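You operate a simulated robot arm through the tools that you are given. There is no shell and no other tool.

Carry out the task below with a simulated robot arm. There is one attempt and no reset: what you move stays moved.

JOB
Wash brush and roller in the tub; stand each in its pot.
Fine: red brush, green roller, both clean, nothing else in their pots; nothing down the sink, no spills; the tub stays where it is.

The check looks at the end state, three seconds after you hand in, the way a careful person would. Anything else that was tipped, shoved, dropped, spilled or broken makes it a failure.

ROBOT AND FRAMES
A 7-joint arm with a two-finger parallel gripper, fixed in place. Base frame: the origin is at the foot of the arm, x ahead of it, y to its left, z up; the work surface is at about z = 0.88. Readings come in m, degrees, newtons and seconds.
Its first joint turns from -132.0 to 132.0 degrees. Payload 3.91 kg.
The tool frame sits at the grasp point between the pads (the TCP): z along the fingers, y along the line on which they close. The tips reach 0.03 m beyond it. Largest opening 0.11 m; finger width 0.02, thickness 0.01; the body of the gripper, 0.048 by 0.112 m, starts 0.055 m behind the TCP.
Orientation is that of the tool frame in the base frame, as [roll, pitch, yaw] about the fixed x, y, z axes, in that order (R = Rz(yaw) Ry(pitch) Rx(roll)). With the fingers straight down and closing along the base's y, the tool's x points along the base's -x, its y along +y and its z along -z.

CONTROLS
- The arm moves only by the tool drive_tool. Its argument "motion" is one flat list of numbers, 7 for each row, row after row: the closure in counts, from 0 (fully open) to 255 (shut), then the shift along the base's x, y, z in units of 30 mm (1.0 is 30 mm), then the turn, a rotation vector about the base's x, y, z in units of 4 degrees (1.0 is 4 degrees). In form: [hand, dx, dy, dz, ax, ay, az, hand, dx, dy, dz, ax, ay, az, ...]. A call has 1 to 20 rows; each row shifts and turns the commanded pose from where the row before left it. A call with a number of a shift or a turn outside -1 to 1 is refused whole. Each row takes 0.2 s and may step no farther than 0.05 m and 8.6 degrees from the row before; otherwise, or with a gripper value out of range, the whole call is refused. Where a pose cannot be reached the arm comes as near as it can. A force on the tool above 40 N (or 10 N above the force at the start of the call, whichever is more), or a blocked arm, ends the call early, and 0.2 s more pass. Each finger travels about 0.108 m/s and halts on what it meets, pressing with about 42 N; the grip force reading is that of the motor and also rises with nothing between the fingers. The clock runs only during rows and for 0.2 s after the last one: add rows that do not move to give the fingers time. The reply holds the time, the measured pose of the TCP, the force on the tool along the base axes, the opening and the grip force, in the units named above and with some noise, with the torque about the TCP (base axes, N m) and any sound that the robot's microphone picked up.
- Cameras (640 x 400 px; columns grow to the right, rows downward): "scene" is fixed at [0.4079, -0.6419, 1.5372]; the picture's right is [0.99, -0.12, 0.00], its down [-0.04, -0.37, -0.93] and it looks along [0.11, 0.92, -0.38] (base axes); focal length 329 px, centre (320, 200). "wrist" rides on the gripper at [0.072, 0.017, -0.103] in the tool frame; the picture's right is [-0.23, 0.97, 0.00], its down [-0.76, -0.18, -0.62] and it looks along [-0.61, -0.14, 0.78] (tool axes); focal length 222 px, centre (320, 200). There is no depth. A picture from a camera that has moved, and an enlarged one, comes with that camera's place and axes in the base frame and with its lens. The place of the scene camera against the robot may be out by one fixed shift of up to 0.018 m in any direction.
- grab_frame(camera): a new picture of that camera. It takes no simulated time.
- close_up(camera, box): a new picture of the part [left, top, right, bottom] of that camera's present view, enlarged. It takes no simulated time.
- job_done(): hands the job in; it is judged then, once.

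Nothing tells you positions but the pictures and the camera data. Unless the task says otherwise, let go and move clear before handing in.

The tools are called by a JSON object that holds its "method" and its "body". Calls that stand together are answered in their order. drive_tool: Moves the arm, as the interface text tells. Its arguments: {"type":"object","properties":{"motion":{"type":"array","items":{"type":"number"}}},"required":["motion"]} The other tools are called the same way: grab_frame (camera) takes a picture; close_up (camera, box) takes an enlarged picture of a part of a camera's view; job_done () hands the job in.

At the start:

```text
time: 0.0
tool_pos: [0.1733, 0.5264, 1.2762]
ee_rot: [-180.0, 0.0, 179.9]
ft_force: [0.4, -0.5, 0.0]
moment: [0.01, 0.03, 0.02]
finger_gap: 0.1103
grip_force: 0.0
```

scene: 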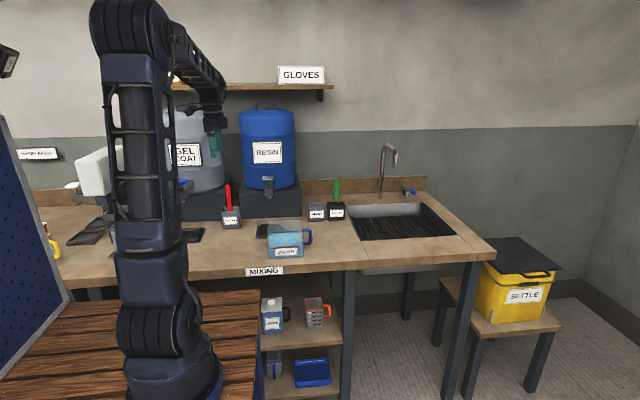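
wrist: 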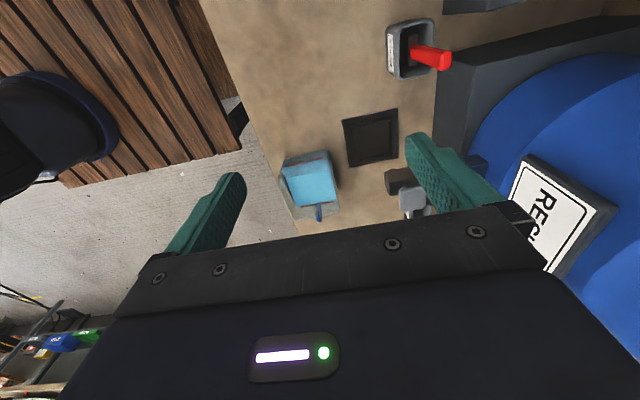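

I see a bench with a red-handled tool in a pot on the left, a green-handled one in a pot on the right, a light-blue jug or tub in front, and a sink. I'll take close-ups to read the labels before I move anything.

{"method": "close_up", "body": {"camera": "scene", "box": [200, 160, 360, 260]}}

{"method": "close_up", "body": {"camera": "scene", "box": [20, 160, 220, 285]}}

{"method": "close_up", "body": {"camera": "scene", "box": [320, 130, 480, 280]}}

{"method": "close_up", "body": {"camera": "scene", "box": [230, 255, 360, 400]}}

{"method": "close_up", "body": {"camera": "wrist", "box": [260, 0, 480, 240]}}

{"method": "close_up", "body": {"camera": "scene", "box": [480, 220, 580, 340]}}

```text
4.00 times, centred on (280, 210) of scene
camera zoom: at [0.4079, -0.6419, 1.5372], right [0.99, -0.12, 0.0], down [-0.04, -0.37, -0.93], along [0.11, 0.92, -0.38], focal length 1315 px, centre (480, 160)
```

zoom: 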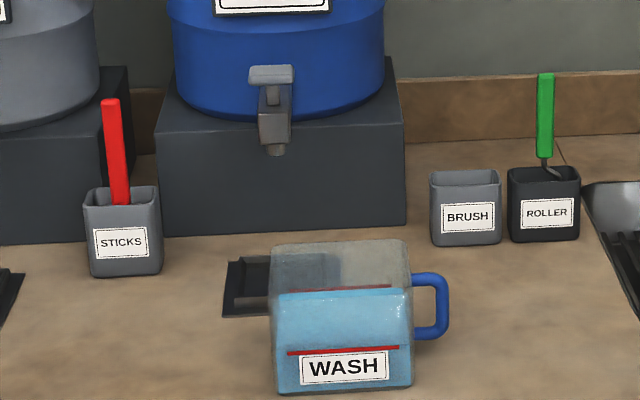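

```text
3.20 times, centred on (120, 222) of scene
camera zoom: at [0.4079, -0.6419, 1.5372], right [0.99, -0.12, 0.0], down [-0.04, -0.37, -0.93], along [0.11, 0.92, -0.38], focal length 1052 px, centre (960, 128)
```

zoom: 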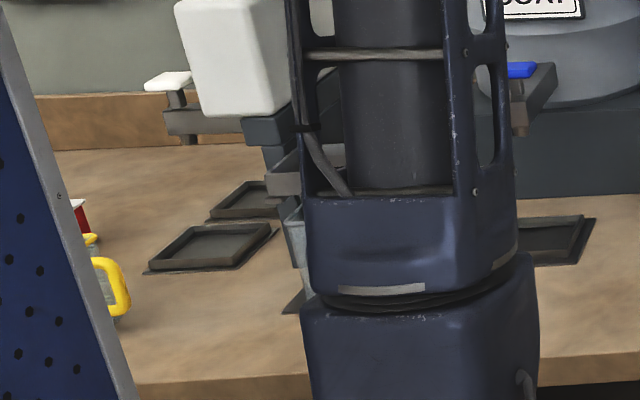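

```text
2.67 times, centred on (400, 205) of scene
camera zoom: at [0.4079, -0.6419, 1.5372], right [0.99, -0.12, 0.0], down [-0.04, -0.37, -0.93], along [0.11, 0.92, -0.38], focal length 877 px, centre (107, 187)
```

zoom: 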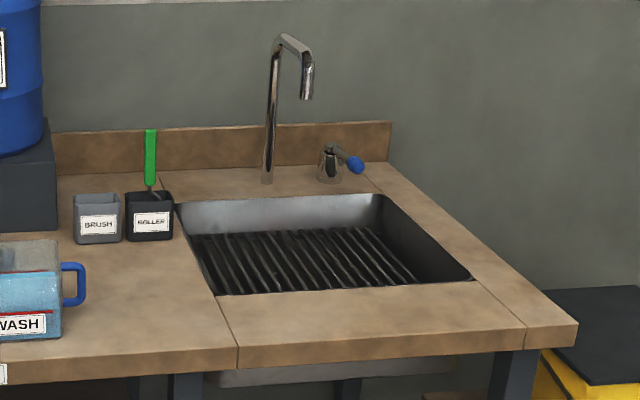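

```text
2.76 times, centred on (295, 328) of scene
camera zoom: at [0.4079, -0.6419, 1.5372], right [0.99, -0.12, 0.0], down [-0.04, -0.37, -0.93], along [0.11, 0.92, -0.38], focal length 907 px, centre (389, -152)
```

zoom: 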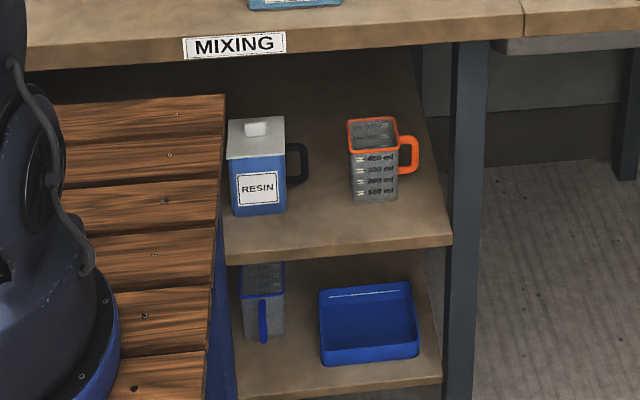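

```text
1.67 times, centred on (370, 120) of wrist
camera zoom: at [0.1018, 0.5418, 1.3811], right [0.23, 0.97, 0.0], down [0.76, -0.18, 0.62], along [0.61, -0.14, -0.78], focal length 370 px, centre (237, 333)
```

zoom: 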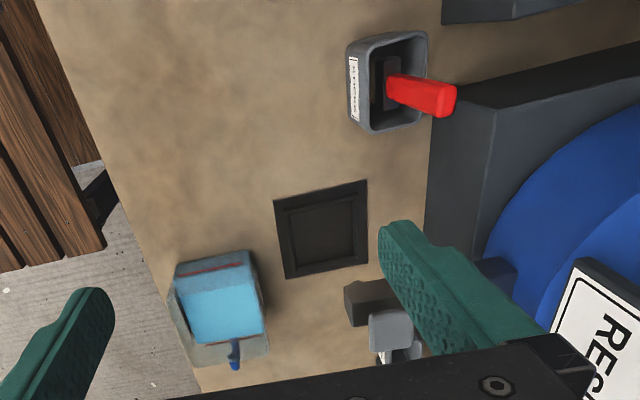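

```text
3.33 times, centred on (530, 280) of scene
camera zoom: at [0.4079, -0.6419, 1.5372], right [0.99, -0.12, 0.0], down [-0.04, -0.37, -0.93], along [0.11, 0.92, -0.38], focal length 1096 px, centre (-380, -67)
```

zoom: 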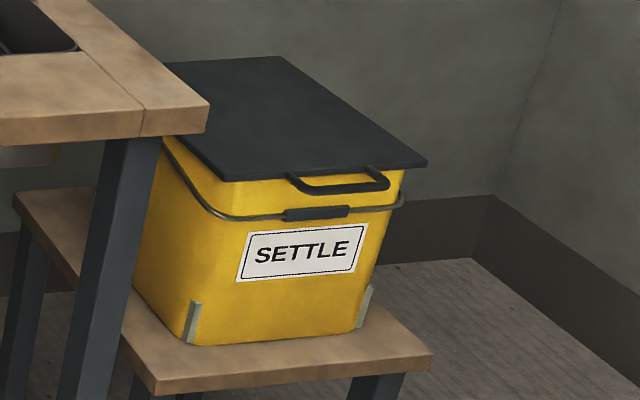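

The red tool is in the STICKS pot, the green one is in the ROLLER pot, and the BRUSH pot is beside it. I'll move the hand to the right at a safe height to look into the pots and the tub with the wrist camera.

{"method": "drive_tool", "body": {"motion": [0, 0.9, 0.2, 0, 0, 0, 0, 0, 0.9, 0.2, 0, 0, 0, 0, 0, 0.9, 0.2, 0, 0, 0, 0, 0, 0.9, 0.2, 0, 0, 0, 0, 0, 0.9, 0.2, 0, 0, 0, 0, 0, 0.9, 0.2, 0, 0, 0, 0, 0, 0.9, 0.2, 0, 0, 0, 0, 0, 0.9, 0.2, 0, 0, 0, 0]}}

{"method": "grab_frame", "body": {"camera": "wrist"}}

{"method": "grab_frame", "body": {"camera": "scene"}}

```text
time: 1.8
tool_pos: [0.3911, 0.5748, 1.2762]
ee_rot: [180.0, 0.1, 180.0]
ft_force: [-0.2, 0.6, -0.4]
moment: [-0.01, -0.01, 0.05]
finger_gap: 0.1103
grip_force: 0.2
```

```text
taken
camera wrist: at [0.3188, 0.5909, 1.381], right [0.23, 0.97, 0.0], down [0.76, -0.18, 0.62], along [0.61, -0.14, -0.78], focal length 222 px, centre (320, 200)
```

wrist: 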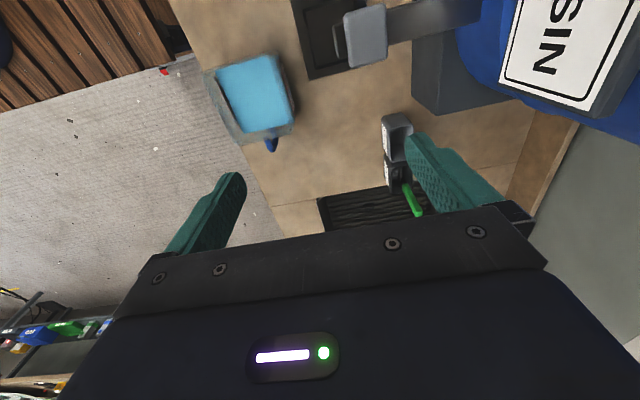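

```text
taken
```

scene: 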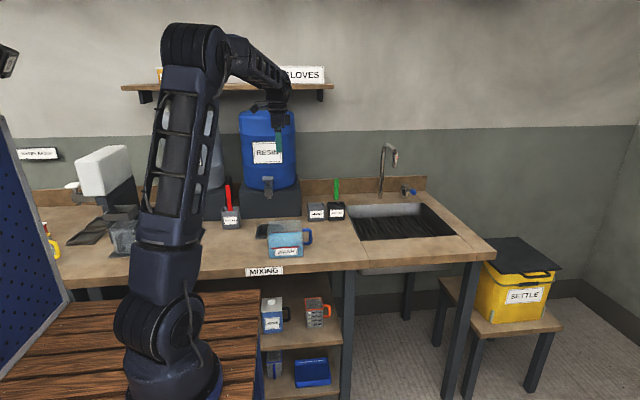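

{"method": "close_up", "body": {"camera": "wrist", "box": [180, 30, 320, 170]}}

{"method": "close_up", "body": {"camera": "wrist", "box": [320, 90, 440, 230]}}

{"method": "close_up", "body": {"camera": "scene", "box": [250, 200, 330, 270]}}

{"method": "close_up", "body": {"camera": "scene", "box": [300, 170, 360, 230]}}

{"method": "close_up", "body": {"camera": "scene", "box": [200, 175, 260, 235]}}

{"method": "close_up", "body": {"camera": "scene", "box": [30, 130, 170, 280]}}

```text
2.86 times, centred on (250, 100) of wrist
camera zoom: at [0.3188, 0.5909, 1.381], right [0.23, 0.97, 0.0], down [0.76, -0.18, 0.62], along [0.61, -0.14, -0.78], focal length 635 px, centre (520, 486)
```

zoom: 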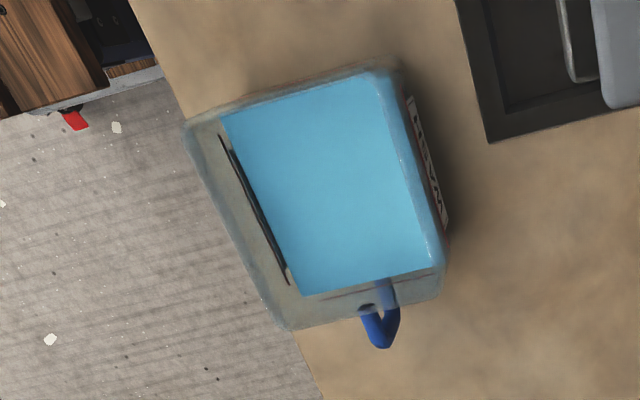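

```text
2.86 times, centred on (380, 160) of wrist
camera zoom: at [0.3188, 0.5909, 1.381], right [0.23, 0.97, 0.0], down [0.76, -0.18, 0.62], along [0.61, -0.14, -0.78], focal length 635 px, centre (149, 314)
```

zoom: 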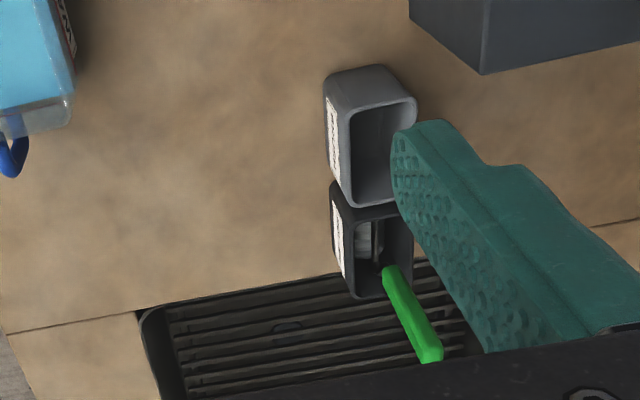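

```text
5.71 times, centred on (290, 235) of scene
camera zoom: at [0.4079, -0.6419, 1.5372], right [0.99, -0.12, 0.0], down [-0.04, -0.37, -0.93], along [0.11, 0.92, -0.38], focal length 1878 px, centre (491, 0)
```

zoom: 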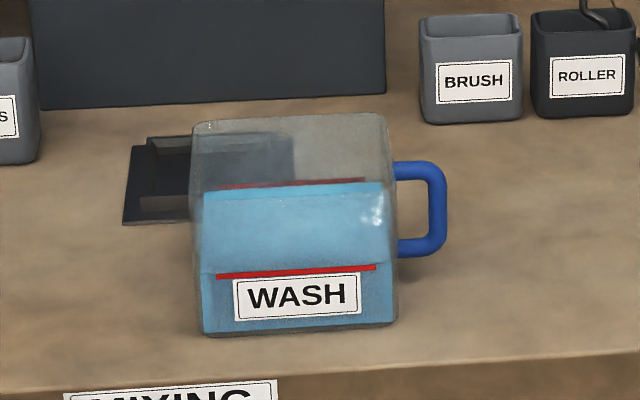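

```text
6.67 times, centred on (330, 200) of scene
camera zoom: at [0.4079, -0.6419, 1.5372], right [0.99, -0.12, 0.0], down [-0.04, -0.37, -0.93], along [0.11, 0.92, -0.38], focal length 2191 px, centre (253, 200)
```

zoom: 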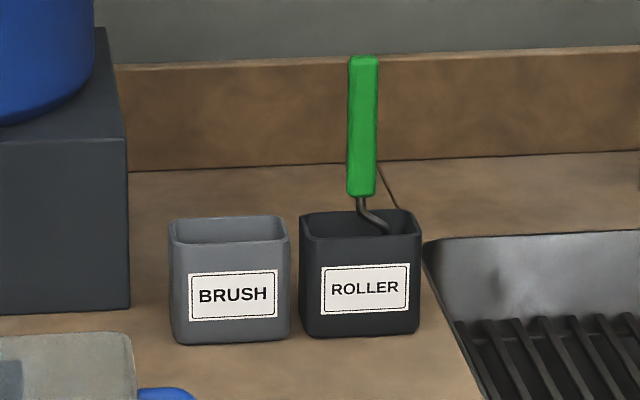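

```text
6.67 times, centred on (230, 205) of scene
camera zoom: at [0.4079, -0.6419, 1.5372], right [0.99, -0.12, 0.0], down [-0.04, -0.37, -0.93], along [0.11, 0.92, -0.38], focal length 2191 px, centre (920, 167)
```

zoom: 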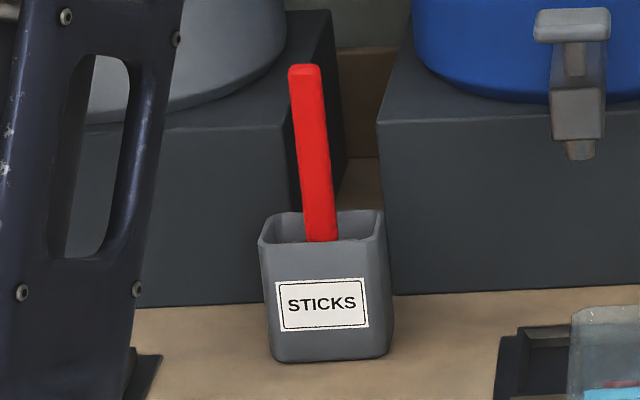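

```text
2.67 times, centred on (100, 205) of scene
camera zoom: at [0.4079, -0.6419, 1.5372], right [0.99, -0.12, 0.0], down [-0.04, -0.37, -0.93], along [0.11, 0.92, -0.38], focal length 877 px, centre (907, 187)
```

zoom: 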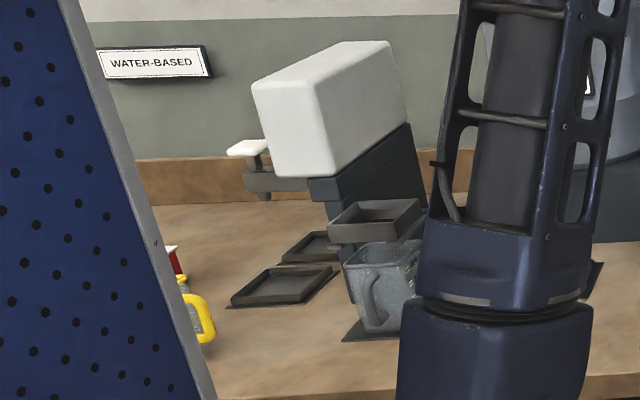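

The WASH tub sits at roughly x 0.34–0.46, y 0.39–0.51, and is filled up to its red stripe. Both tools stand close to vertical, with handle tops near z 1.07. Next I'll look straight down at the STICKS pot.

{"method": "drive_tool", "body": {"motion": [0, -0.9, 0.2, 0, 0, 0, 0, 0, -0.9, 0.2, 0, 0, 0, 0, 0, -0.9, 0.2, 0, 0, 0, 0, 0, -0.9, 0.2, 0, 0, 0, 0, 0, -0.9, 0.2, 0, 0, 0, 0, 0, -0.9, 0.2, 0, 0, 0, 0, 0, -0.9, 0.2, 0, 0, 0, 0, 0, -0.9, 0.2, 0, 0, 0, 0]}}

{"method": "grab_frame", "body": {"camera": "wrist"}}

{"method": "close_up", "body": {"camera": "wrist", "box": [280, 0, 440, 120]}}

```text
time: 3.6
tool_pos: [0.1741, 0.6244, 1.2763]
ee_rot: [-180.0, 0.1, 179.9]
ft_force: [0.0, 0.2, -0.2]
moment: [0.01, 0.01, 0.06]
finger_gap: 0.11
grip_force: 0.0
```

```text
taken
camera wrist: at [0.1013, 0.6392, 1.3812], right [0.23, 0.97, 0.0], down [0.76, -0.18, 0.62], along [0.61, -0.14, -0.78], focal length 222 px, centre (320, 200)
```

wrist: 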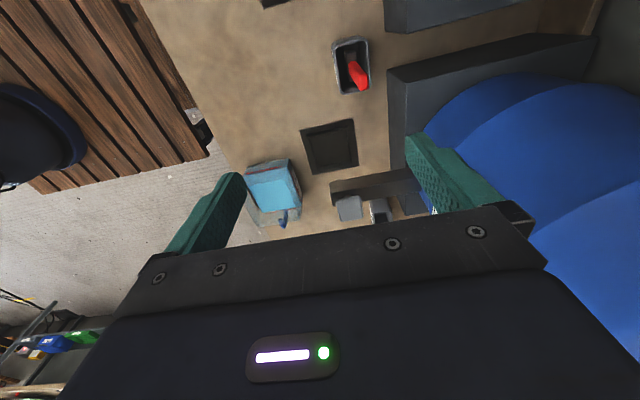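

```text
3.33 times, centred on (360, 60) of wrist
camera zoom: at [0.1013, 0.6392, 1.3812], right [0.23, 0.97, 0.0], down [0.76, -0.18, 0.62], along [0.61, -0.14, -0.78], focal length 740 px, centre (187, 667)
```

zoom: 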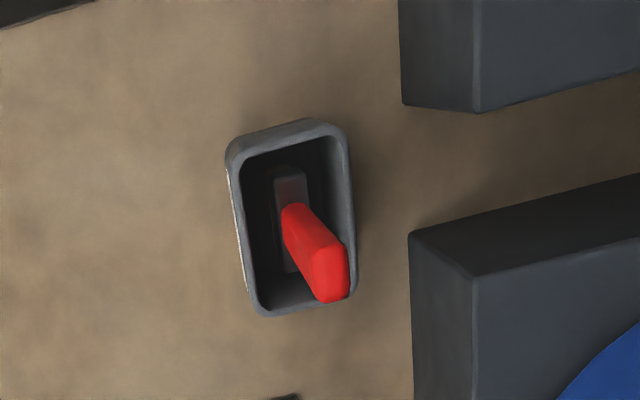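

The brush hangs upright in the middle of the STICKS pot, its flat side along x, with the handle near (0.169, 0.679). I'll line up above it with the fingers partly closed and go part of the way down.

{"method": "drive_tool", "body": {"motion": [100, -0.08, 0.91, 0, 0, 0, 0, 100, -0.08, 0.91, 0, 0, 0, 0, 100, 0, 0, -0.9, 0, 0, 0, 100, 0, 0, -0.9, 0, 0, 0, 100, 0, 0, -0.9, 0, 0, 0, 100, 0, 0, -0.9, 0, 0, 0]}}

{"method": "grab_frame", "body": {"camera": "wrist"}}

{"method": "grab_frame", "body": {"camera": "scene"}}

```text
time: 5.0
tool_pos: [0.1712, 0.6743, 1.1682]
ee_rot: [-180.0, 0.0, -179.9]
ft_force: [-0.5, -1.2, 1.0]
moment: [0.02, -0.01, 0.01]
finger_gap: 0.0669
grip_force: 0.1
```

```text
taken
camera wrist: at [0.0982, 0.6907, 1.2725], right [0.23, 0.97, 0.0], down [0.76, -0.18, 0.62], along [0.61, -0.14, -0.78], focal length 222 px, centre (320, 200)
```

wrist: 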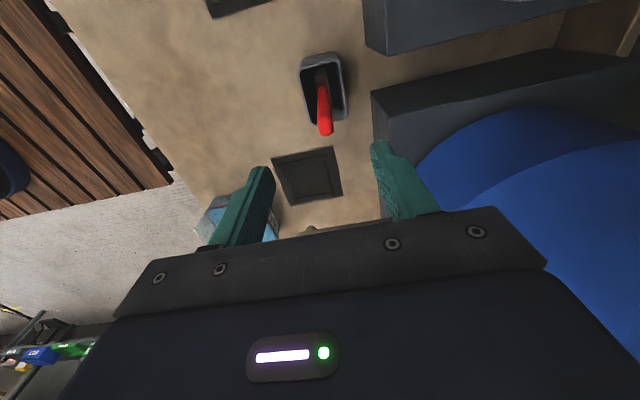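

```text
taken
```

scene: 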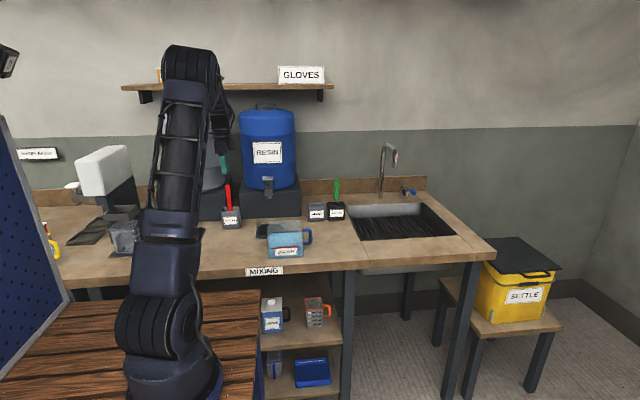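

The handle is between the fingers, at about (0.172, 0.678). I'll go down to grasp height and check before closing.

{"method": "drive_tool", "body": {"motion": [100, 0, 0.05, -0.8, 0, 0, 0, 100, 0, 0, -0.8, 0, 0, 0, 100, 0, 0, -0.8, 0, 0, 0, 100, 0, 0, -0.8, 0, 0, 0, 100, 0, 0, -0.8, 0, 0, 0, 100, 0, 0, 0, 0, 0, 0]}}

{"method": "grab_frame", "body": {"camera": "wrist"}}

{"method": "close_up", "body": {"camera": "scene", "box": [180, 120, 280, 240]}}

{"method": "close_up", "body": {"camera": "wrist", "box": [220, 80, 420, 240]}}

```text
time: 6.4
tool_pos: [0.1714, 0.678, 1.0481]
ee_rot: [179.9, 0.0, 179.8]
ft_force: [1.1, 0.0, 0.8]
moment: [-0.02, 0.0, 0.01]
finger_gap: 0.0669
grip_force: 0.0
```

```text
taken
camera wrist: at [0.0978, 0.6942, 1.1527], right [0.23, 0.97, 0.0], down [0.76, -0.18, 0.62], along [0.61, -0.14, -0.78], focal length 222 px, centre (320, 200)
```

wrist: 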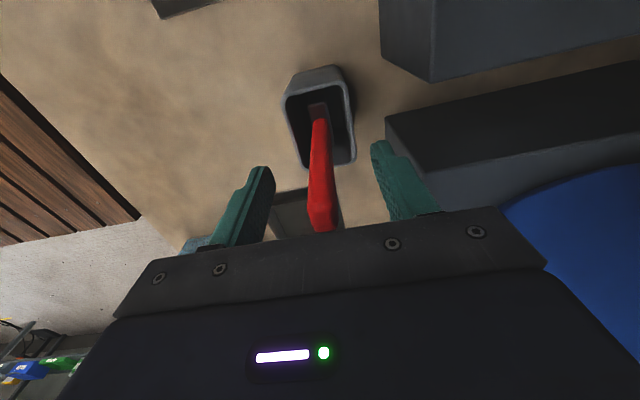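

```text
3.33 times, centred on (230, 180) of scene
camera zoom: at [0.4079, -0.6419, 1.5372], right [0.99, -0.12, 0.0], down [-0.04, -0.37, -0.93], along [0.11, 0.92, -0.38], focal length 1096 px, centre (620, 267)
```

zoom: 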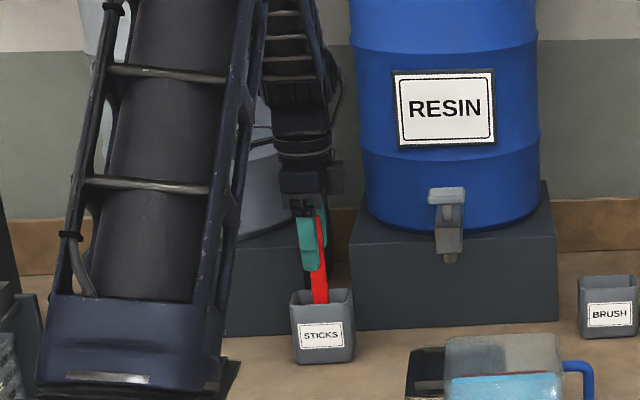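

```text
2.50 times, centred on (320, 160) of wrist
camera zoom: at [0.0978, 0.6942, 1.1527], right [0.23, 0.97, 0.0], down [0.76, -0.18, 0.62], along [0.61, -0.14, -0.78], focal length 555 px, centre (320, 300)
```

zoom: 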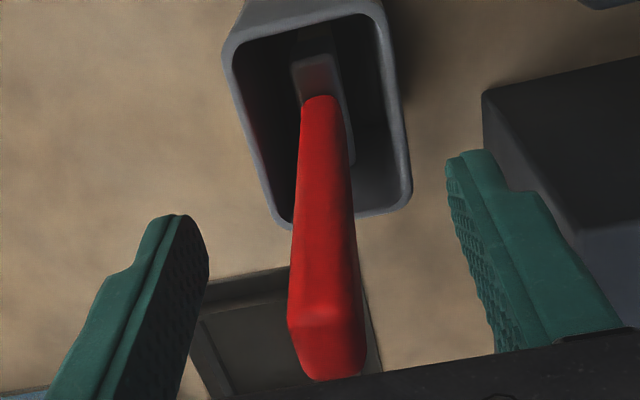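

The handle's centre is about 5 mm further along +x than the tool, so I'll nudge over and close on it.

{"method": "drive_tool", "body": {"motion": [100, 0.17, 0, 0, 0, 0, 0, 100, 0, 0, 0, 0, 0, 0, 160, 0, 0, 0, 0, 0, 0, 210, 0, 0, 0, 0, 0, 0, 255, 0, 0, 0, 0, 0, 0, 255, 0, 0, 0, 0, 0, 0, 255, 0, 0, 0, 0, 0, 0]}}

{"method": "close_up", "body": {"camera": "wrist", "box": [220, 80, 420, 240]}}

{"method": "close_up", "body": {"camera": "scene", "box": [180, 120, 280, 240]}}

```text
time: 8.0
tool_pos: [0.1753, 0.6782, 1.0492]
ee_rot: [180.0, 0.0, -180.0]
ft_force: [-0.3, -0.7, 0.5]
moment: [0.02, 0.02, 0.0]
finger_gap: 0.0136
grip_force: 42.0
```

```text
2.50 times, centred on (320, 160) of wrist
camera zoom: at [0.1027, 0.694, 1.1531], right [0.23, 0.97, 0.0], down [0.76, -0.18, 0.62], along [0.61, -0.14, -0.78], focal length 555 px, centre (320, 300)
```

zoom: 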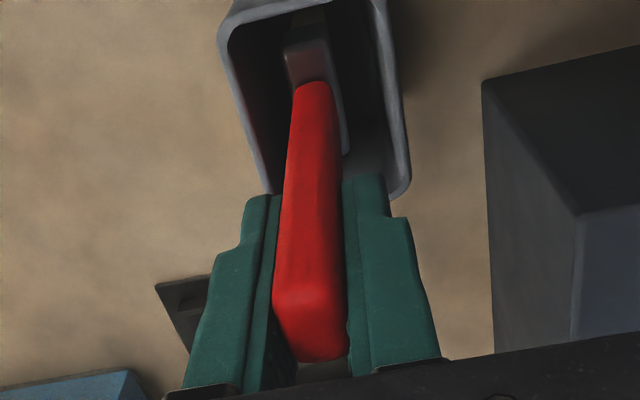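

```text
3.33 times, centred on (230, 180) of scene
camera zoom: at [0.4079, -0.6419, 1.5372], right [0.99, -0.12, 0.0], down [-0.04, -0.37, -0.93], along [0.11, 0.92, -0.38], focal length 1096 px, centre (620, 267)
```

zoom: 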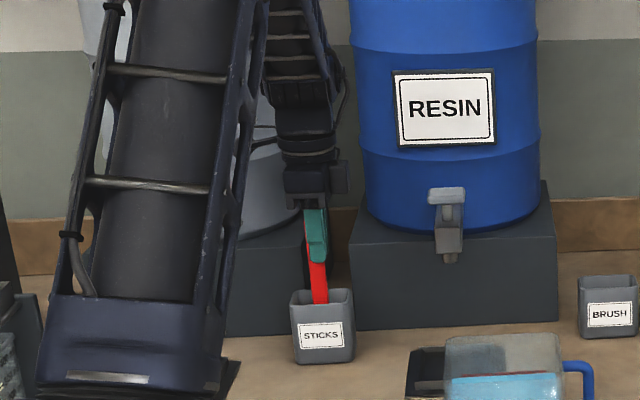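

The grip is firm, with a 13.6 mm gap. I'll lift the brush straight up out of the STICKS pot.

{"method": "drive_tool", "body": {"motion": [255, 0, 0, 0.4, 0, 0, 0, 255, 0, 0, 0.6, 0, 0, 0, 255, 0, 0, 0.8, 0, 0, 0, 255, 0, 0, 0.8, 0, 0, 0, 255, 0, 0, 0.8, 0, 0, 0, 255, 0, 0, 0.8, 0, 0, 0, 255, 0, 0, 0.8, 0, 0, 0, 255, 0, 0, 0.6, 0, 0, 0, 255, 0, 0, 0.4, 0, 0, 0]}}

{"method": "grab_frame", "body": {"camera": "wrist"}}

{"method": "close_up", "body": {"camera": "scene", "box": [180, 110, 280, 240]}}

{"method": "close_up", "body": {"camera": "wrist", "box": [240, 0, 400, 180]}}

```text
time: 10.0
tool_pos: [0.1753, 0.6785, 1.2285]
ee_rot: [-180.0, 0.0, 179.9]
ft_force: [-0.4, 0.3, -0.7]
moment: [-0.02, -0.06, 0.01]
finger_gap: 0.0135
grip_force: 42.1
```

```text
taken
camera wrist: at [0.1024, 0.6947, 1.333], right [0.23, 0.97, 0.0], down [0.76, -0.18, 0.62], along [0.61, -0.14, -0.78], focal length 222 px, centre (320, 200)
```

wrist: 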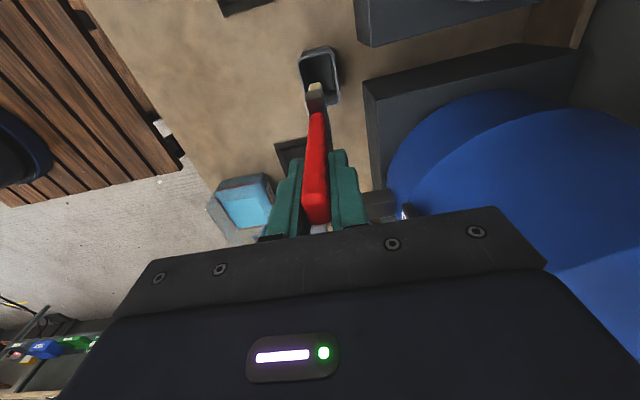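

```text
3.08 times, centred on (230, 175) of scene
camera zoom: at [0.4079, -0.6419, 1.5372], right [0.99, -0.12, 0.0], down [-0.04, -0.37, -0.93], along [0.11, 0.92, -0.38], focal length 1011 px, centre (597, 277)
```

zoom: 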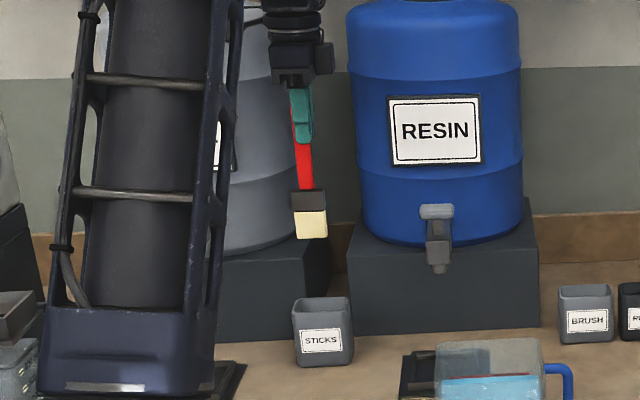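

```text
2.22 times, centred on (320, 90) of wrist
camera zoom: at [0.1024, 0.6947, 1.333], right [0.23, 0.97, 0.0], down [0.76, -0.18, 0.62], along [0.61, -0.14, -0.78], focal length 494 px, centre (320, 444)
```

zoom: 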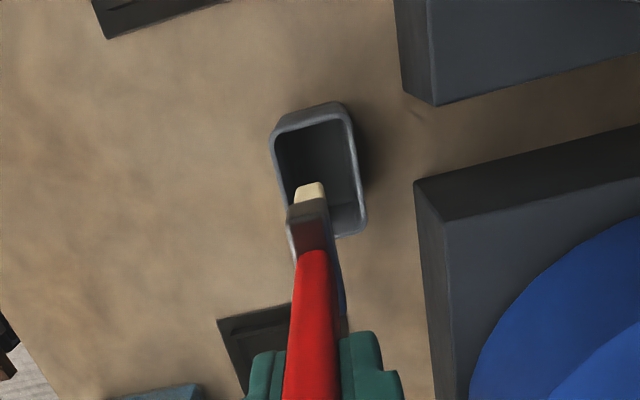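

{"method": "close_up", "body": {"camera": "scene", "box": [214, 130, 244, 195]}}

{"method": "close_up", "body": {"camera": "wrist", "box": [290, 40, 350, 120]}}

```text
6.15 times, centred on (229, 162) of scene
camera zoom: at [0.4079, -0.6419, 1.5372], right [0.99, -0.12, 0.0], down [-0.04, -0.37, -0.93], along [0.11, 0.92, -0.38], focal length 2023 px, centre (880, 431)
```

zoom: 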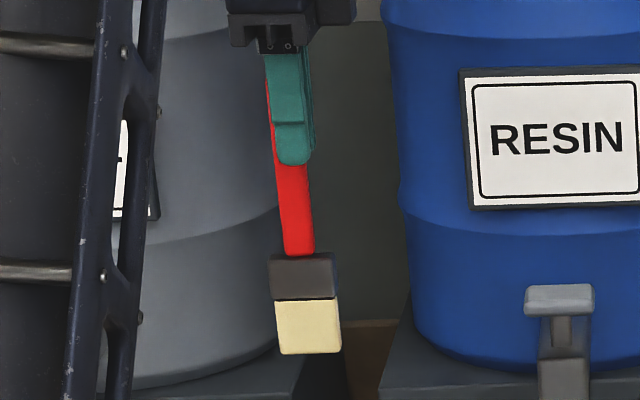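

```text
5.00 times, centred on (320, 80) of wrist
camera zoom: at [0.1024, 0.6947, 1.333], right [0.23, 0.97, 0.0], down [0.76, -0.18, 0.62], along [0.61, -0.14, -0.78], focal length 1111 px, centre (320, 800)
```

zoom: 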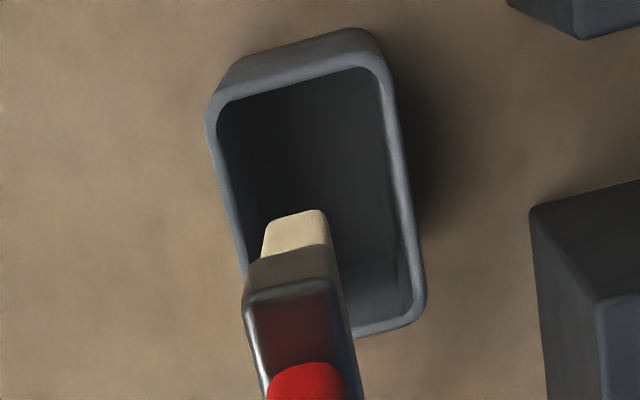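

The brush is out: dark ferrule, cream bristles, and the pot is now empty. I'll carry it high toward the tub, keeping away from the tanks and spigot.

{"method": "drive_tool", "body": {"motion": [255, 0.3, -0.4, 0, 0, 0, 0, 255, 0.6, -0.7, 0, 0, 0, 0, 255, 0.7, -0.75, 0, 0, 0, 0, 255, 0.7, -0.75, 0, 0, 0, 0, 255, 0.7, -0.75, 0, 0, 0, 0, 255, 0.75, -0.75, 0, 0, 0, 0, 255, 0.75, -0.75, 0, 0, 0, 0, 255, 0.75, -0.75, 0, 0, 0, 0, 255, 0.75, -0.75, 0, 0, 0, 0, 255, 0.7, -0.7, 0, 0, 0, 0, 255, 0.5, -0.3, 0, 0, 0, 0, 255, 0.3, -0.1, 0, 0, 0, 0]}}

{"method": "grab_frame", "body": {"camera": "wrist"}}

{"method": "grab_frame", "body": {"camera": "scene"}}

```text
time: 12.6
tool_pos: [0.4015, 0.4546, 1.2284]
ee_rot: [179.9, 0.0, 179.9]
ft_force: [-0.1, 1.0, -0.4]
moment: [0.02, -0.01, 0.02]
finger_gap: 0.0134
grip_force: 42.3
```

```text
taken
camera wrist: at [0.3283, 0.4708, 1.3332], right [0.23, 0.97, 0.0], down [0.76, -0.18, 0.62], along [0.61, -0.14, -0.78], focal length 222 px, centre (320, 200)
```

wrist: 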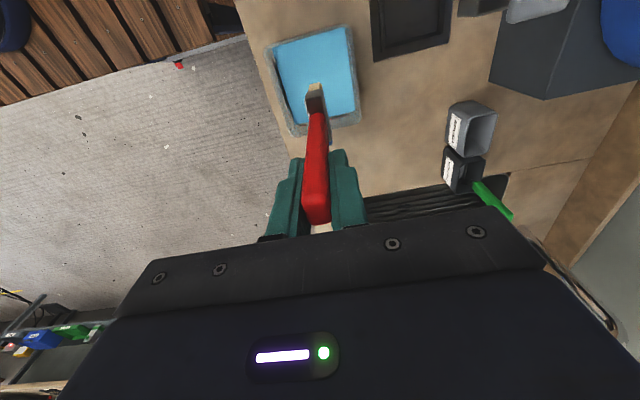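

```text
taken
```

scene: 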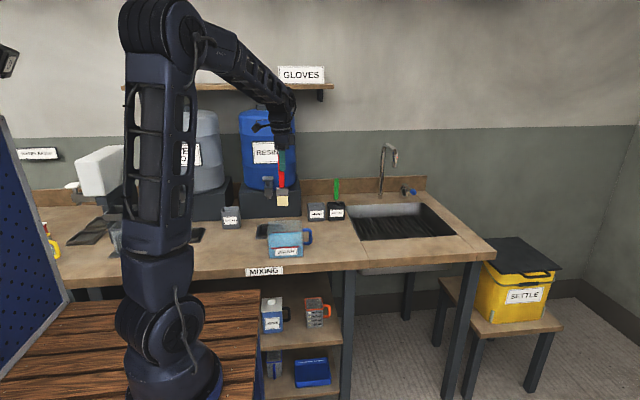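

{"method": "close_up", "body": {"camera": "wrist", "box": [250, 10, 390, 150]}}

{"method": "close_up", "body": {"camera": "wrist", "box": [420, 80, 520, 220]}}

{"method": "close_up", "body": {"camera": "scene", "box": [250, 140, 330, 270]}}

```text
2.86 times, centred on (320, 80) of wrist
camera zoom: at [0.3283, 0.4708, 1.3332], right [0.23, 0.97, 0.0], down [0.76, -0.18, 0.62], along [0.61, -0.14, -0.78], focal length 635 px, centre (320, 543)
```

zoom: 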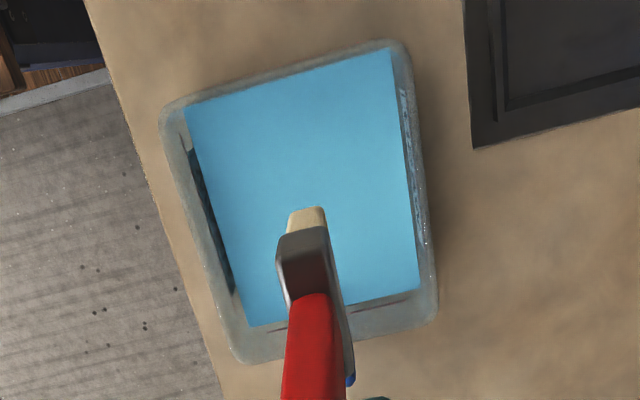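

```text
2.86 times, centred on (470, 150) of wrist
camera zoom: at [0.3283, 0.4708, 1.3332], right [0.23, 0.97, 0.0], down [0.76, -0.18, 0.62], along [0.61, -0.14, -0.78], focal length 635 px, centre (-109, 343)
```

zoom: 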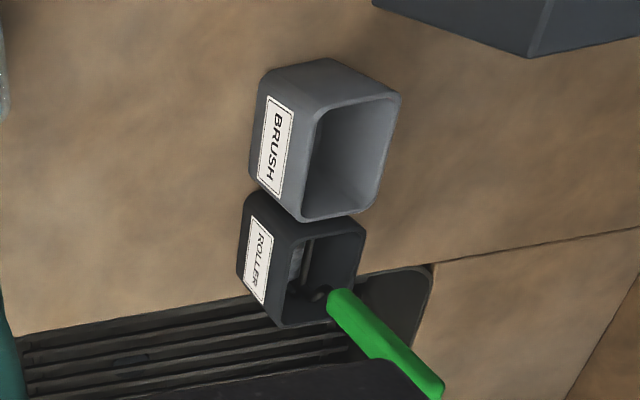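

```text
3.08 times, centred on (290, 205) of scene
camera zoom: at [0.4079, -0.6419, 1.5372], right [0.99, -0.12, 0.0], down [-0.04, -0.37, -0.93], along [0.11, 0.92, -0.38], focal length 1011 px, centre (412, 185)
```

zoom: 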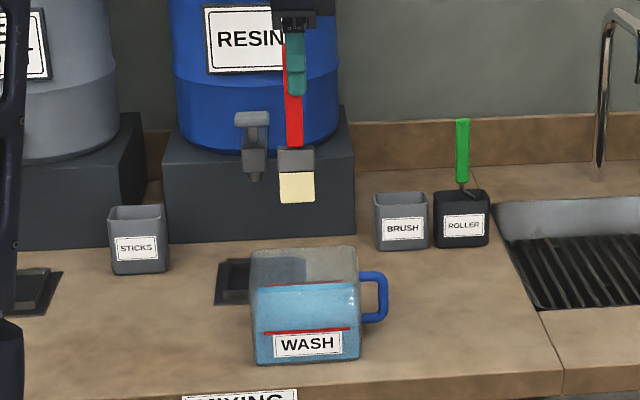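

The tub is centred at about (0.401, 0.448), its inside is roughly 0.12 by 0.11 m, and the liquid surface is near z 0.93. I'll centre the brush over it and lower it slowly, watching the force.

{"method": "drive_tool", "body": {"motion": [255, 0, -0.22, -0.5, 0, 0, 0, 255, 0, 0, -0.8, 0, 0, 0, 255, 0, 0, -0.8, 0, 0, 0, 255, 0, 0, -0.8, 0, 0, 0, 255, 0, 0, -0.6, 0, 0, 0, 255, 0, 0, -0.3, 0, 0, 0, 255, 0, 0, -0.2, 0, 0, 0, 255, 0, 0, -0.2, 0, 0, 0, 255, 0, 0, -0.2, 0, 0, 0, 255, 0, 0, 0, 0, 0, 0]}}

{"method": "close_up", "body": {"camera": "wrist", "box": [230, 60, 410, 240]}}

{"method": "close_up", "body": {"camera": "scene", "box": [250, 180, 330, 270]}}

```text
time: 14.8
tool_pos: [0.3997, 0.4473, 1.0958]
ee_rot: [179.9, 0.0, -180.0]
ft_force: [-0.2, -0.4, -0.6]
moment: [0.01, 0.0, -0.01]
finger_gap: 0.0132
grip_force: 42.2
```

```text
2.22 times, centred on (320, 150) of wrist
camera zoom: at [0.3281, 0.4631, 1.201], right [0.23, 0.97, 0.0], down [0.76, -0.18, 0.62], along [0.61, -0.14, -0.78], focal length 494 px, centre (320, 311)
```

zoom: 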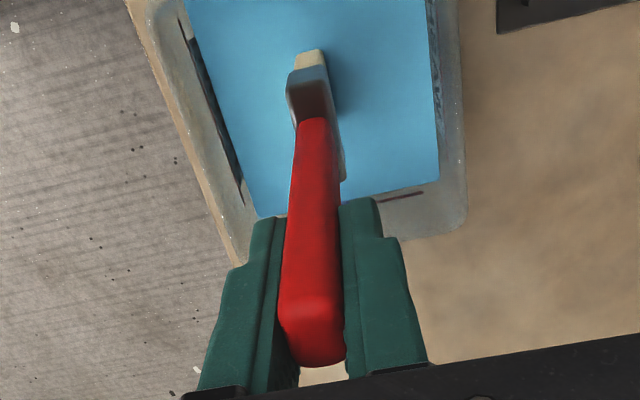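

```text
4.44 times, centred on (290, 225) of scene
camera zoom: at [0.4079, -0.6419, 1.5372], right [0.99, -0.12, 0.0], down [-0.04, -0.37, -0.93], along [0.11, 0.92, -0.38], focal length 1461 px, centre (453, 89)
```

zoom: 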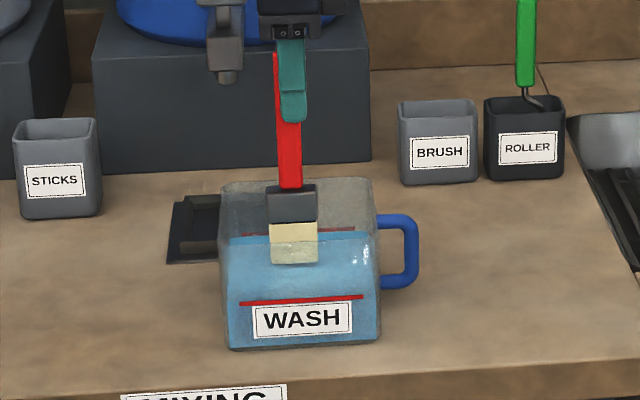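

The bristle tips are just at the surface. I'll keep lowering slowly into the liquid.

{"method": "drive_tool", "body": {"motion": [255, 0, 0, -0.15, 0, 0, 0, 255, 0, 0, -0.15, 0, 0, 0, 255, 0, 0, -0.15, 0, 0, 0, 255, 0, 0, -0.15, 0, 0, 0, 255, 0, 0, -0.15, 0, 0, 0, 255, 0, 0, -0.15, 0, 0, 0, 255, 0, 0, 0, 0, 0, 0]}}

{"method": "close_up", "body": {"camera": "wrist", "box": [230, 60, 410, 240]}}

{"method": "close_up", "body": {"camera": "scene", "box": [250, 180, 330, 270]}}

```text
time: 16.4
tool_pos: [0.3994, 0.4482, 1.0695]
ee_rot: [-180.0, 0.0, -180.0]
ft_force: [-0.6, 0.1, -0.8]
moment: [0.01, 0.02, -0.04]
finger_gap: 0.0135
grip_force: 41.9
```

```text
2.22 times, centred on (320, 150) of wrist
camera zoom: at [0.3271, 0.463, 1.1739], right [0.23, 0.97, 0.0], down [0.76, -0.18, 0.62], along [0.61, -0.14, -0.78], focal length 494 px, centre (320, 311)
```

zoom: 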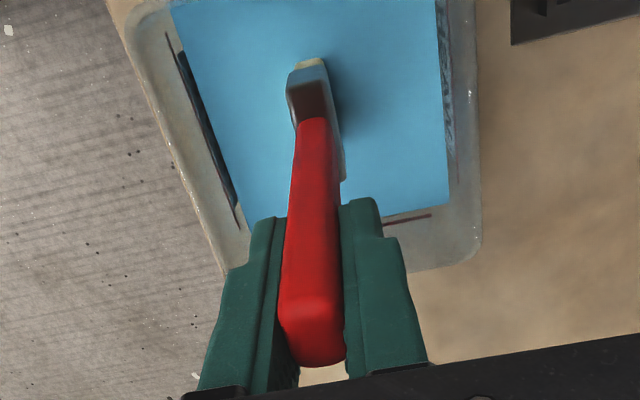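

```text
4.44 times, centred on (290, 225) of scene
camera zoom: at [0.4079, -0.6419, 1.5372], right [0.99, -0.12, 0.0], down [-0.04, -0.37, -0.93], along [0.11, 0.92, -0.38], focal length 1461 px, centre (453, 89)
```

zoom: 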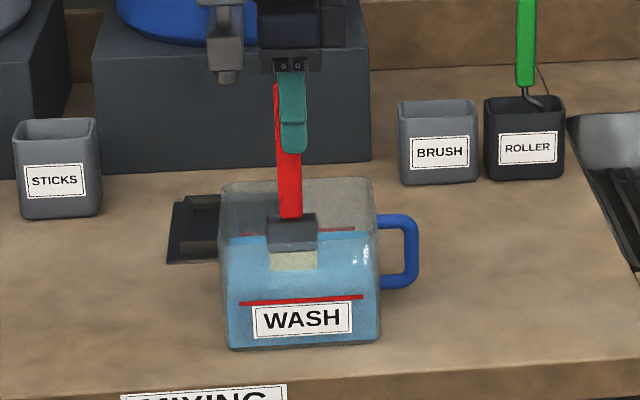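

The bristles are about half submerged with no contact force. I'll go down another 13 mm and check.

{"method": "drive_tool", "body": {"motion": [255, 0, 0, -0.11, 0, 0, 0, 255, 0, 0, -0.11, 0, 0, 0, 255, 0, 0, -0.11, 0, 0, 0, 255, 0, 0, -0.11, 0, 0, 0, 255, 0, 0, 0, 0, 0, 0, 255, 0, 0, 0, 0, 0, 0]}}

{"method": "close_up", "body": {"camera": "wrist", "box": [230, 60, 410, 240]}}

{"method": "close_up", "body": {"camera": "scene", "box": [250, 180, 330, 270]}}

```text
time: 17.8
tool_pos: [0.4005, 0.4474, 1.0562]
ee_rot: [180.0, 0.0, 179.9]
ft_force: [0.6, -0.1, -0.7]
moment: [0.0, 0.0, 0.0]
finger_gap: 0.0134
grip_force: 41.9
```

```text
2.22 times, centred on (320, 150) of wrist
camera zoom: at [0.3272, 0.4641, 1.161], right [0.23, 0.97, 0.0], down [0.76, -0.18, 0.62], along [0.61, -0.14, -0.78], focal length 494 px, centre (320, 311)
```

zoom: 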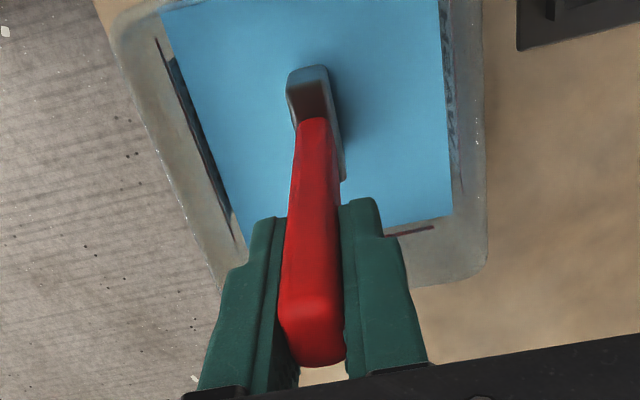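

```text
4.44 times, centred on (290, 225) of scene
camera zoom: at [0.4079, -0.6419, 1.5372], right [0.99, -0.12, 0.0], down [-0.04, -0.37, -0.93], along [0.11, 0.92, -0.38], focal length 1461 px, centre (453, 89)
```

zoom: 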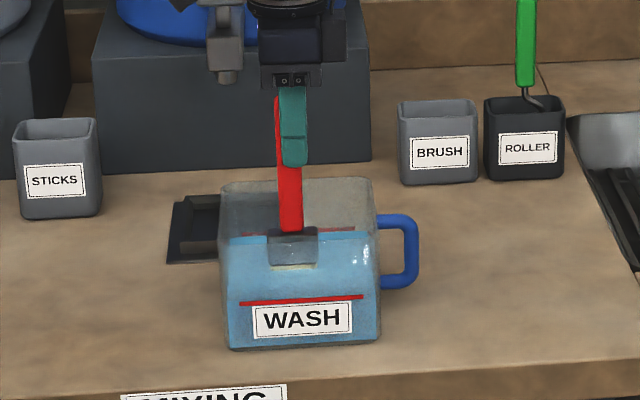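

{"method": "drive_tool", "body": {"motion": [255, 0, 0, -0.07, 0, 0, 0, 255, 0, 0, -0.06, 0, 0, 0, 255, 0, 0, 0, 0, 0, 0, 255, 0, 0, 0, 0, 0, 0]}}

{"method": "close_up", "body": {"camera": "scene", "box": [250, 180, 330, 270]}}

```text
time: 18.8
tool_pos: [0.3994, 0.4475, 1.0522]
ee_rot: [180.0, 0.0, 180.0]
ft_force: [0.7, 0.4, -1.3]
moment: [-0.04, 0.01, 0.01]
finger_gap: 0.0129
grip_force: 42.1
```

```text
4.44 times, centred on (290, 225) of scene
camera zoom: at [0.4079, -0.6419, 1.5372], right [0.99, -0.12, 0.0], down [-0.04, -0.37, -0.93], along [0.11, 0.92, -0.38], focal length 1461 px, centre (453, 89)
```

zoom: 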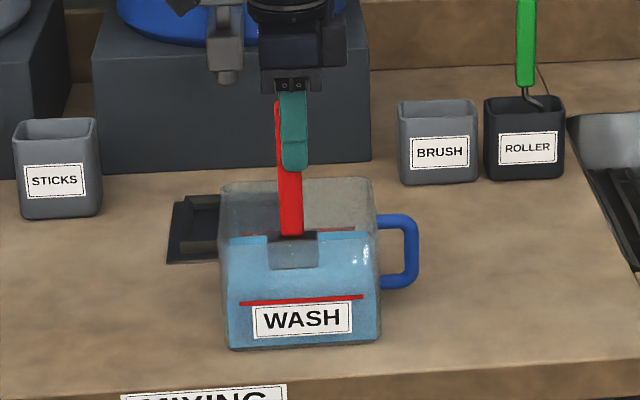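

The bristles are fully submerged and not touching the floor. I'll swish gently in x and y, well clear of the walls.

{"method": "drive_tool", "body": {"motion": [255, 0, 0.4, 0, 0, 0, 0, 255, 0, 0.4, 0, 0, 0, 0, 255, 0, -0.4, 0, 0, 0, 0, 255, 0, -0.4, 0, 0, 0, 0, 255, 0, -0.4, 0, 0, 0, 0, 255, 0, -0.4, 0, 0, 0, 0, 255, 0, 0.4, 0, 0, 0, 0, 255, 0, 0.4, 0, 0, 0, 0, 255, 0, 0.4, 0, 0, 0, 0, 255, 0, 0.4, 0, 0, 0, 0, 255, 0, -0.4, 0, 0, 0, 0, 255, 0, -0.4, 0, 0, 0, 0, 255, 0, -0.4, 0, 0, 0, 0, 255, 0, -0.4, 0, 0, 0, 0, 255, 0, 0.4, 0, 0, 0, 0, 255, 0, 0.4, 0, 0, 0, 0]}}

{"method": "close_up", "body": {"camera": "scene", "box": [250, 180, 330, 270]}}

{"method": "close_up", "body": {"camera": "wrist", "box": [230, 60, 410, 240]}}

```text
time: 22.2
tool_pos: [0.4004, 0.4465, 1.0534]
ee_rot: [179.9, 0.0, -180.0]
ft_force: [-0.1, 0.1, -0.4]
moment: [0.06, 0.01, -0.01]
finger_gap: 0.0134
grip_force: 42.4
```

```text
4.44 times, centred on (290, 225) of scene
camera zoom: at [0.4079, -0.6419, 1.5372], right [0.99, -0.12, 0.0], down [-0.04, -0.37, -0.93], along [0.11, 0.92, -0.38], focal length 1461 px, centre (453, 89)
```

zoom: 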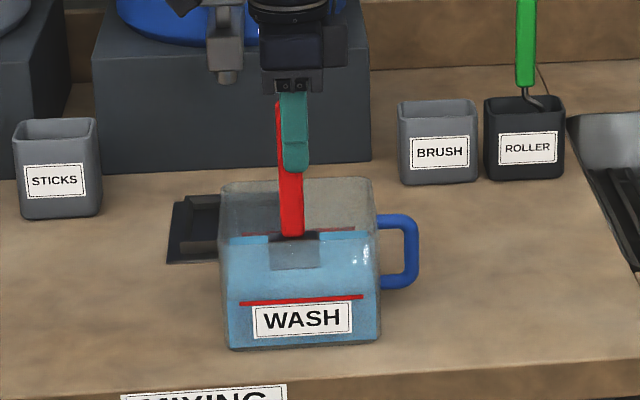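

```text
2.22 times, centred on (320, 150) of wrist
camera zoom: at [0.328, 0.4629, 1.1569], right [0.23, 0.97, 0.0], down [0.76, -0.18, 0.62], along [0.61, -0.14, -0.78], focal length 494 px, centre (320, 311)
```

zoom: 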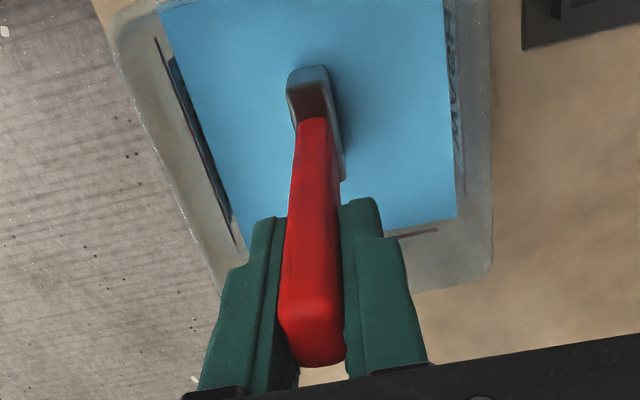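

Swishing works and the tub hasn't moved. I'll repeat along x and diagonally, then let it soak briefly.

{"method": "drive_tool", "body": {"motion": [255, 0.4, 0, 0, 0, 0, 0, 255, 0.3, 0, 0, 0, 0, 0, 255, -0.4, 0, 0, 0, 0, 0, 255, -0.3, 0, 0, 0, 0, 0, 255, -0.4, 0, 0, 0, 0, 0, 255, -0.3, 0, 0, 0, 0, 0, 255, 0.4, 0, 0, 0, 0, 0, 255, 0.3, 0, 0, 0, 0, 0, 255, 0.4, 0, 0, 0, 0, 0, 255, 0.3, 0, 0, 0, 0, 0, 255, -0.4, 0, 0, 0, 0, 0, 255, -0.3, 0.4, 0, 0, 0, 0, 255, 0, 0.4, 0, 0, 0, 0, 255, 0, -0.5, 0, 0, 0, 0, 255, 0, -0.5, 0, 0, 0, 0, 255, 0, -0.4, 0, 0, 0, 0, 255, 0, 0.3, 0, 0, 0, 0, 255, 0, 0.3, 0, 0, 0, 0, 255, 0, 0, 0, 0, 0, 0, 255, 0, 0, 0, 0, 0, 0]}}

{"method": "drive_tool", "body": {"motion": [255, 0, 0, 0.15, 0, 0, 0, 255, 0, 0, 0.15, 0, 0, 0, 255, 0, 0, 0.15, 0, 0, 0, 255, 0, 0, 0.15, 0, 0, 0, 255, 0, 0, 0.15, 0, 0, 0, 255, 0, 0, 0.15, 0, 0, 0, 255, 0, 0, 0.15, 0, 0, 0, 255, 0, 0, 0.15, 0, 0, 0, 255, 0, 0, 0.15, 0, 0, 0, 255, 0, 0, 0.15, 0, 0, 0, 255, 0, 0, 0.15, 0, 0, 0, 255, 0, 0, 0, 0, 0, 0, 255, 0, 0, 0, 0, 0, 0]}}

{"method": "close_up", "body": {"camera": "scene", "box": [250, 180, 330, 270]}}

{"method": "close_up", "body": {"camera": "wrist", "box": [230, 60, 410, 240]}}

```text
time: 26.4
tool_pos: [0.4001, 0.449, 1.053]
ee_rot: [180.0, 0.0, -180.0]
ft_force: [-0.5, -0.1, -1.0]
moment: [0.04, -0.01, -0.03]
finger_gap: 0.0134
grip_force: 41.9
```

```text
time: 29.2
tool_pos: [0.399, 0.4471, 1.101]
ee_rot: [-180.0, 0.1, -180.0]
ft_force: [0.0, 0.1, -0.5]
moment: [-0.02, -0.02, -0.05]
finger_gap: 0.0136
grip_force: 42.3
```

```text
4.44 times, centred on (290, 225) of scene
camera zoom: at [0.4079, -0.6419, 1.5372], right [0.99, -0.12, 0.0], down [-0.04, -0.37, -0.93], along [0.11, 0.92, -0.38], focal length 1461 px, centre (453, 89)
```

zoom: 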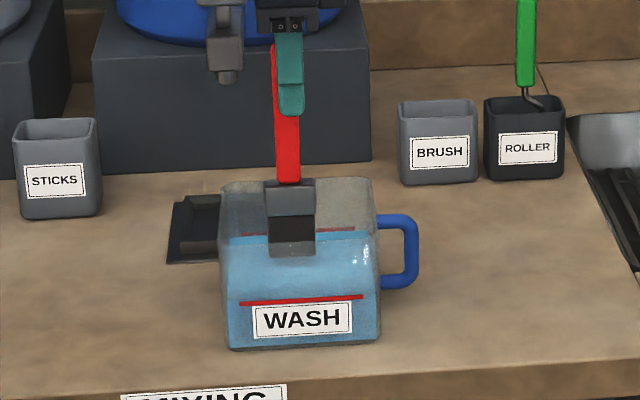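

```text
2.22 times, centred on (320, 150) of wrist
camera zoom: at [0.3265, 0.4635, 1.2064], right [0.23, 0.97, 0.0], down [0.76, -0.18, 0.62], along [0.61, -0.14, -0.78], focal length 494 px, centre (320, 311)
```

zoom: 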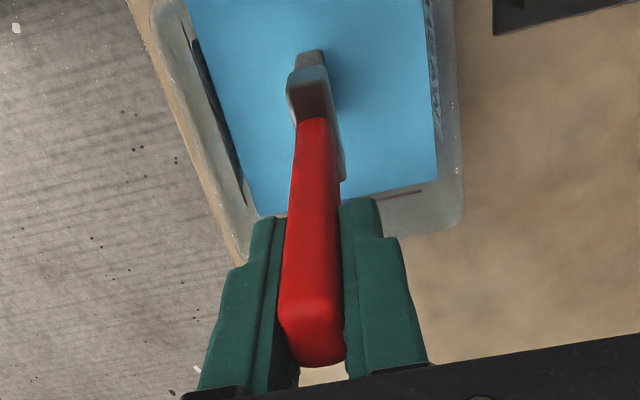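

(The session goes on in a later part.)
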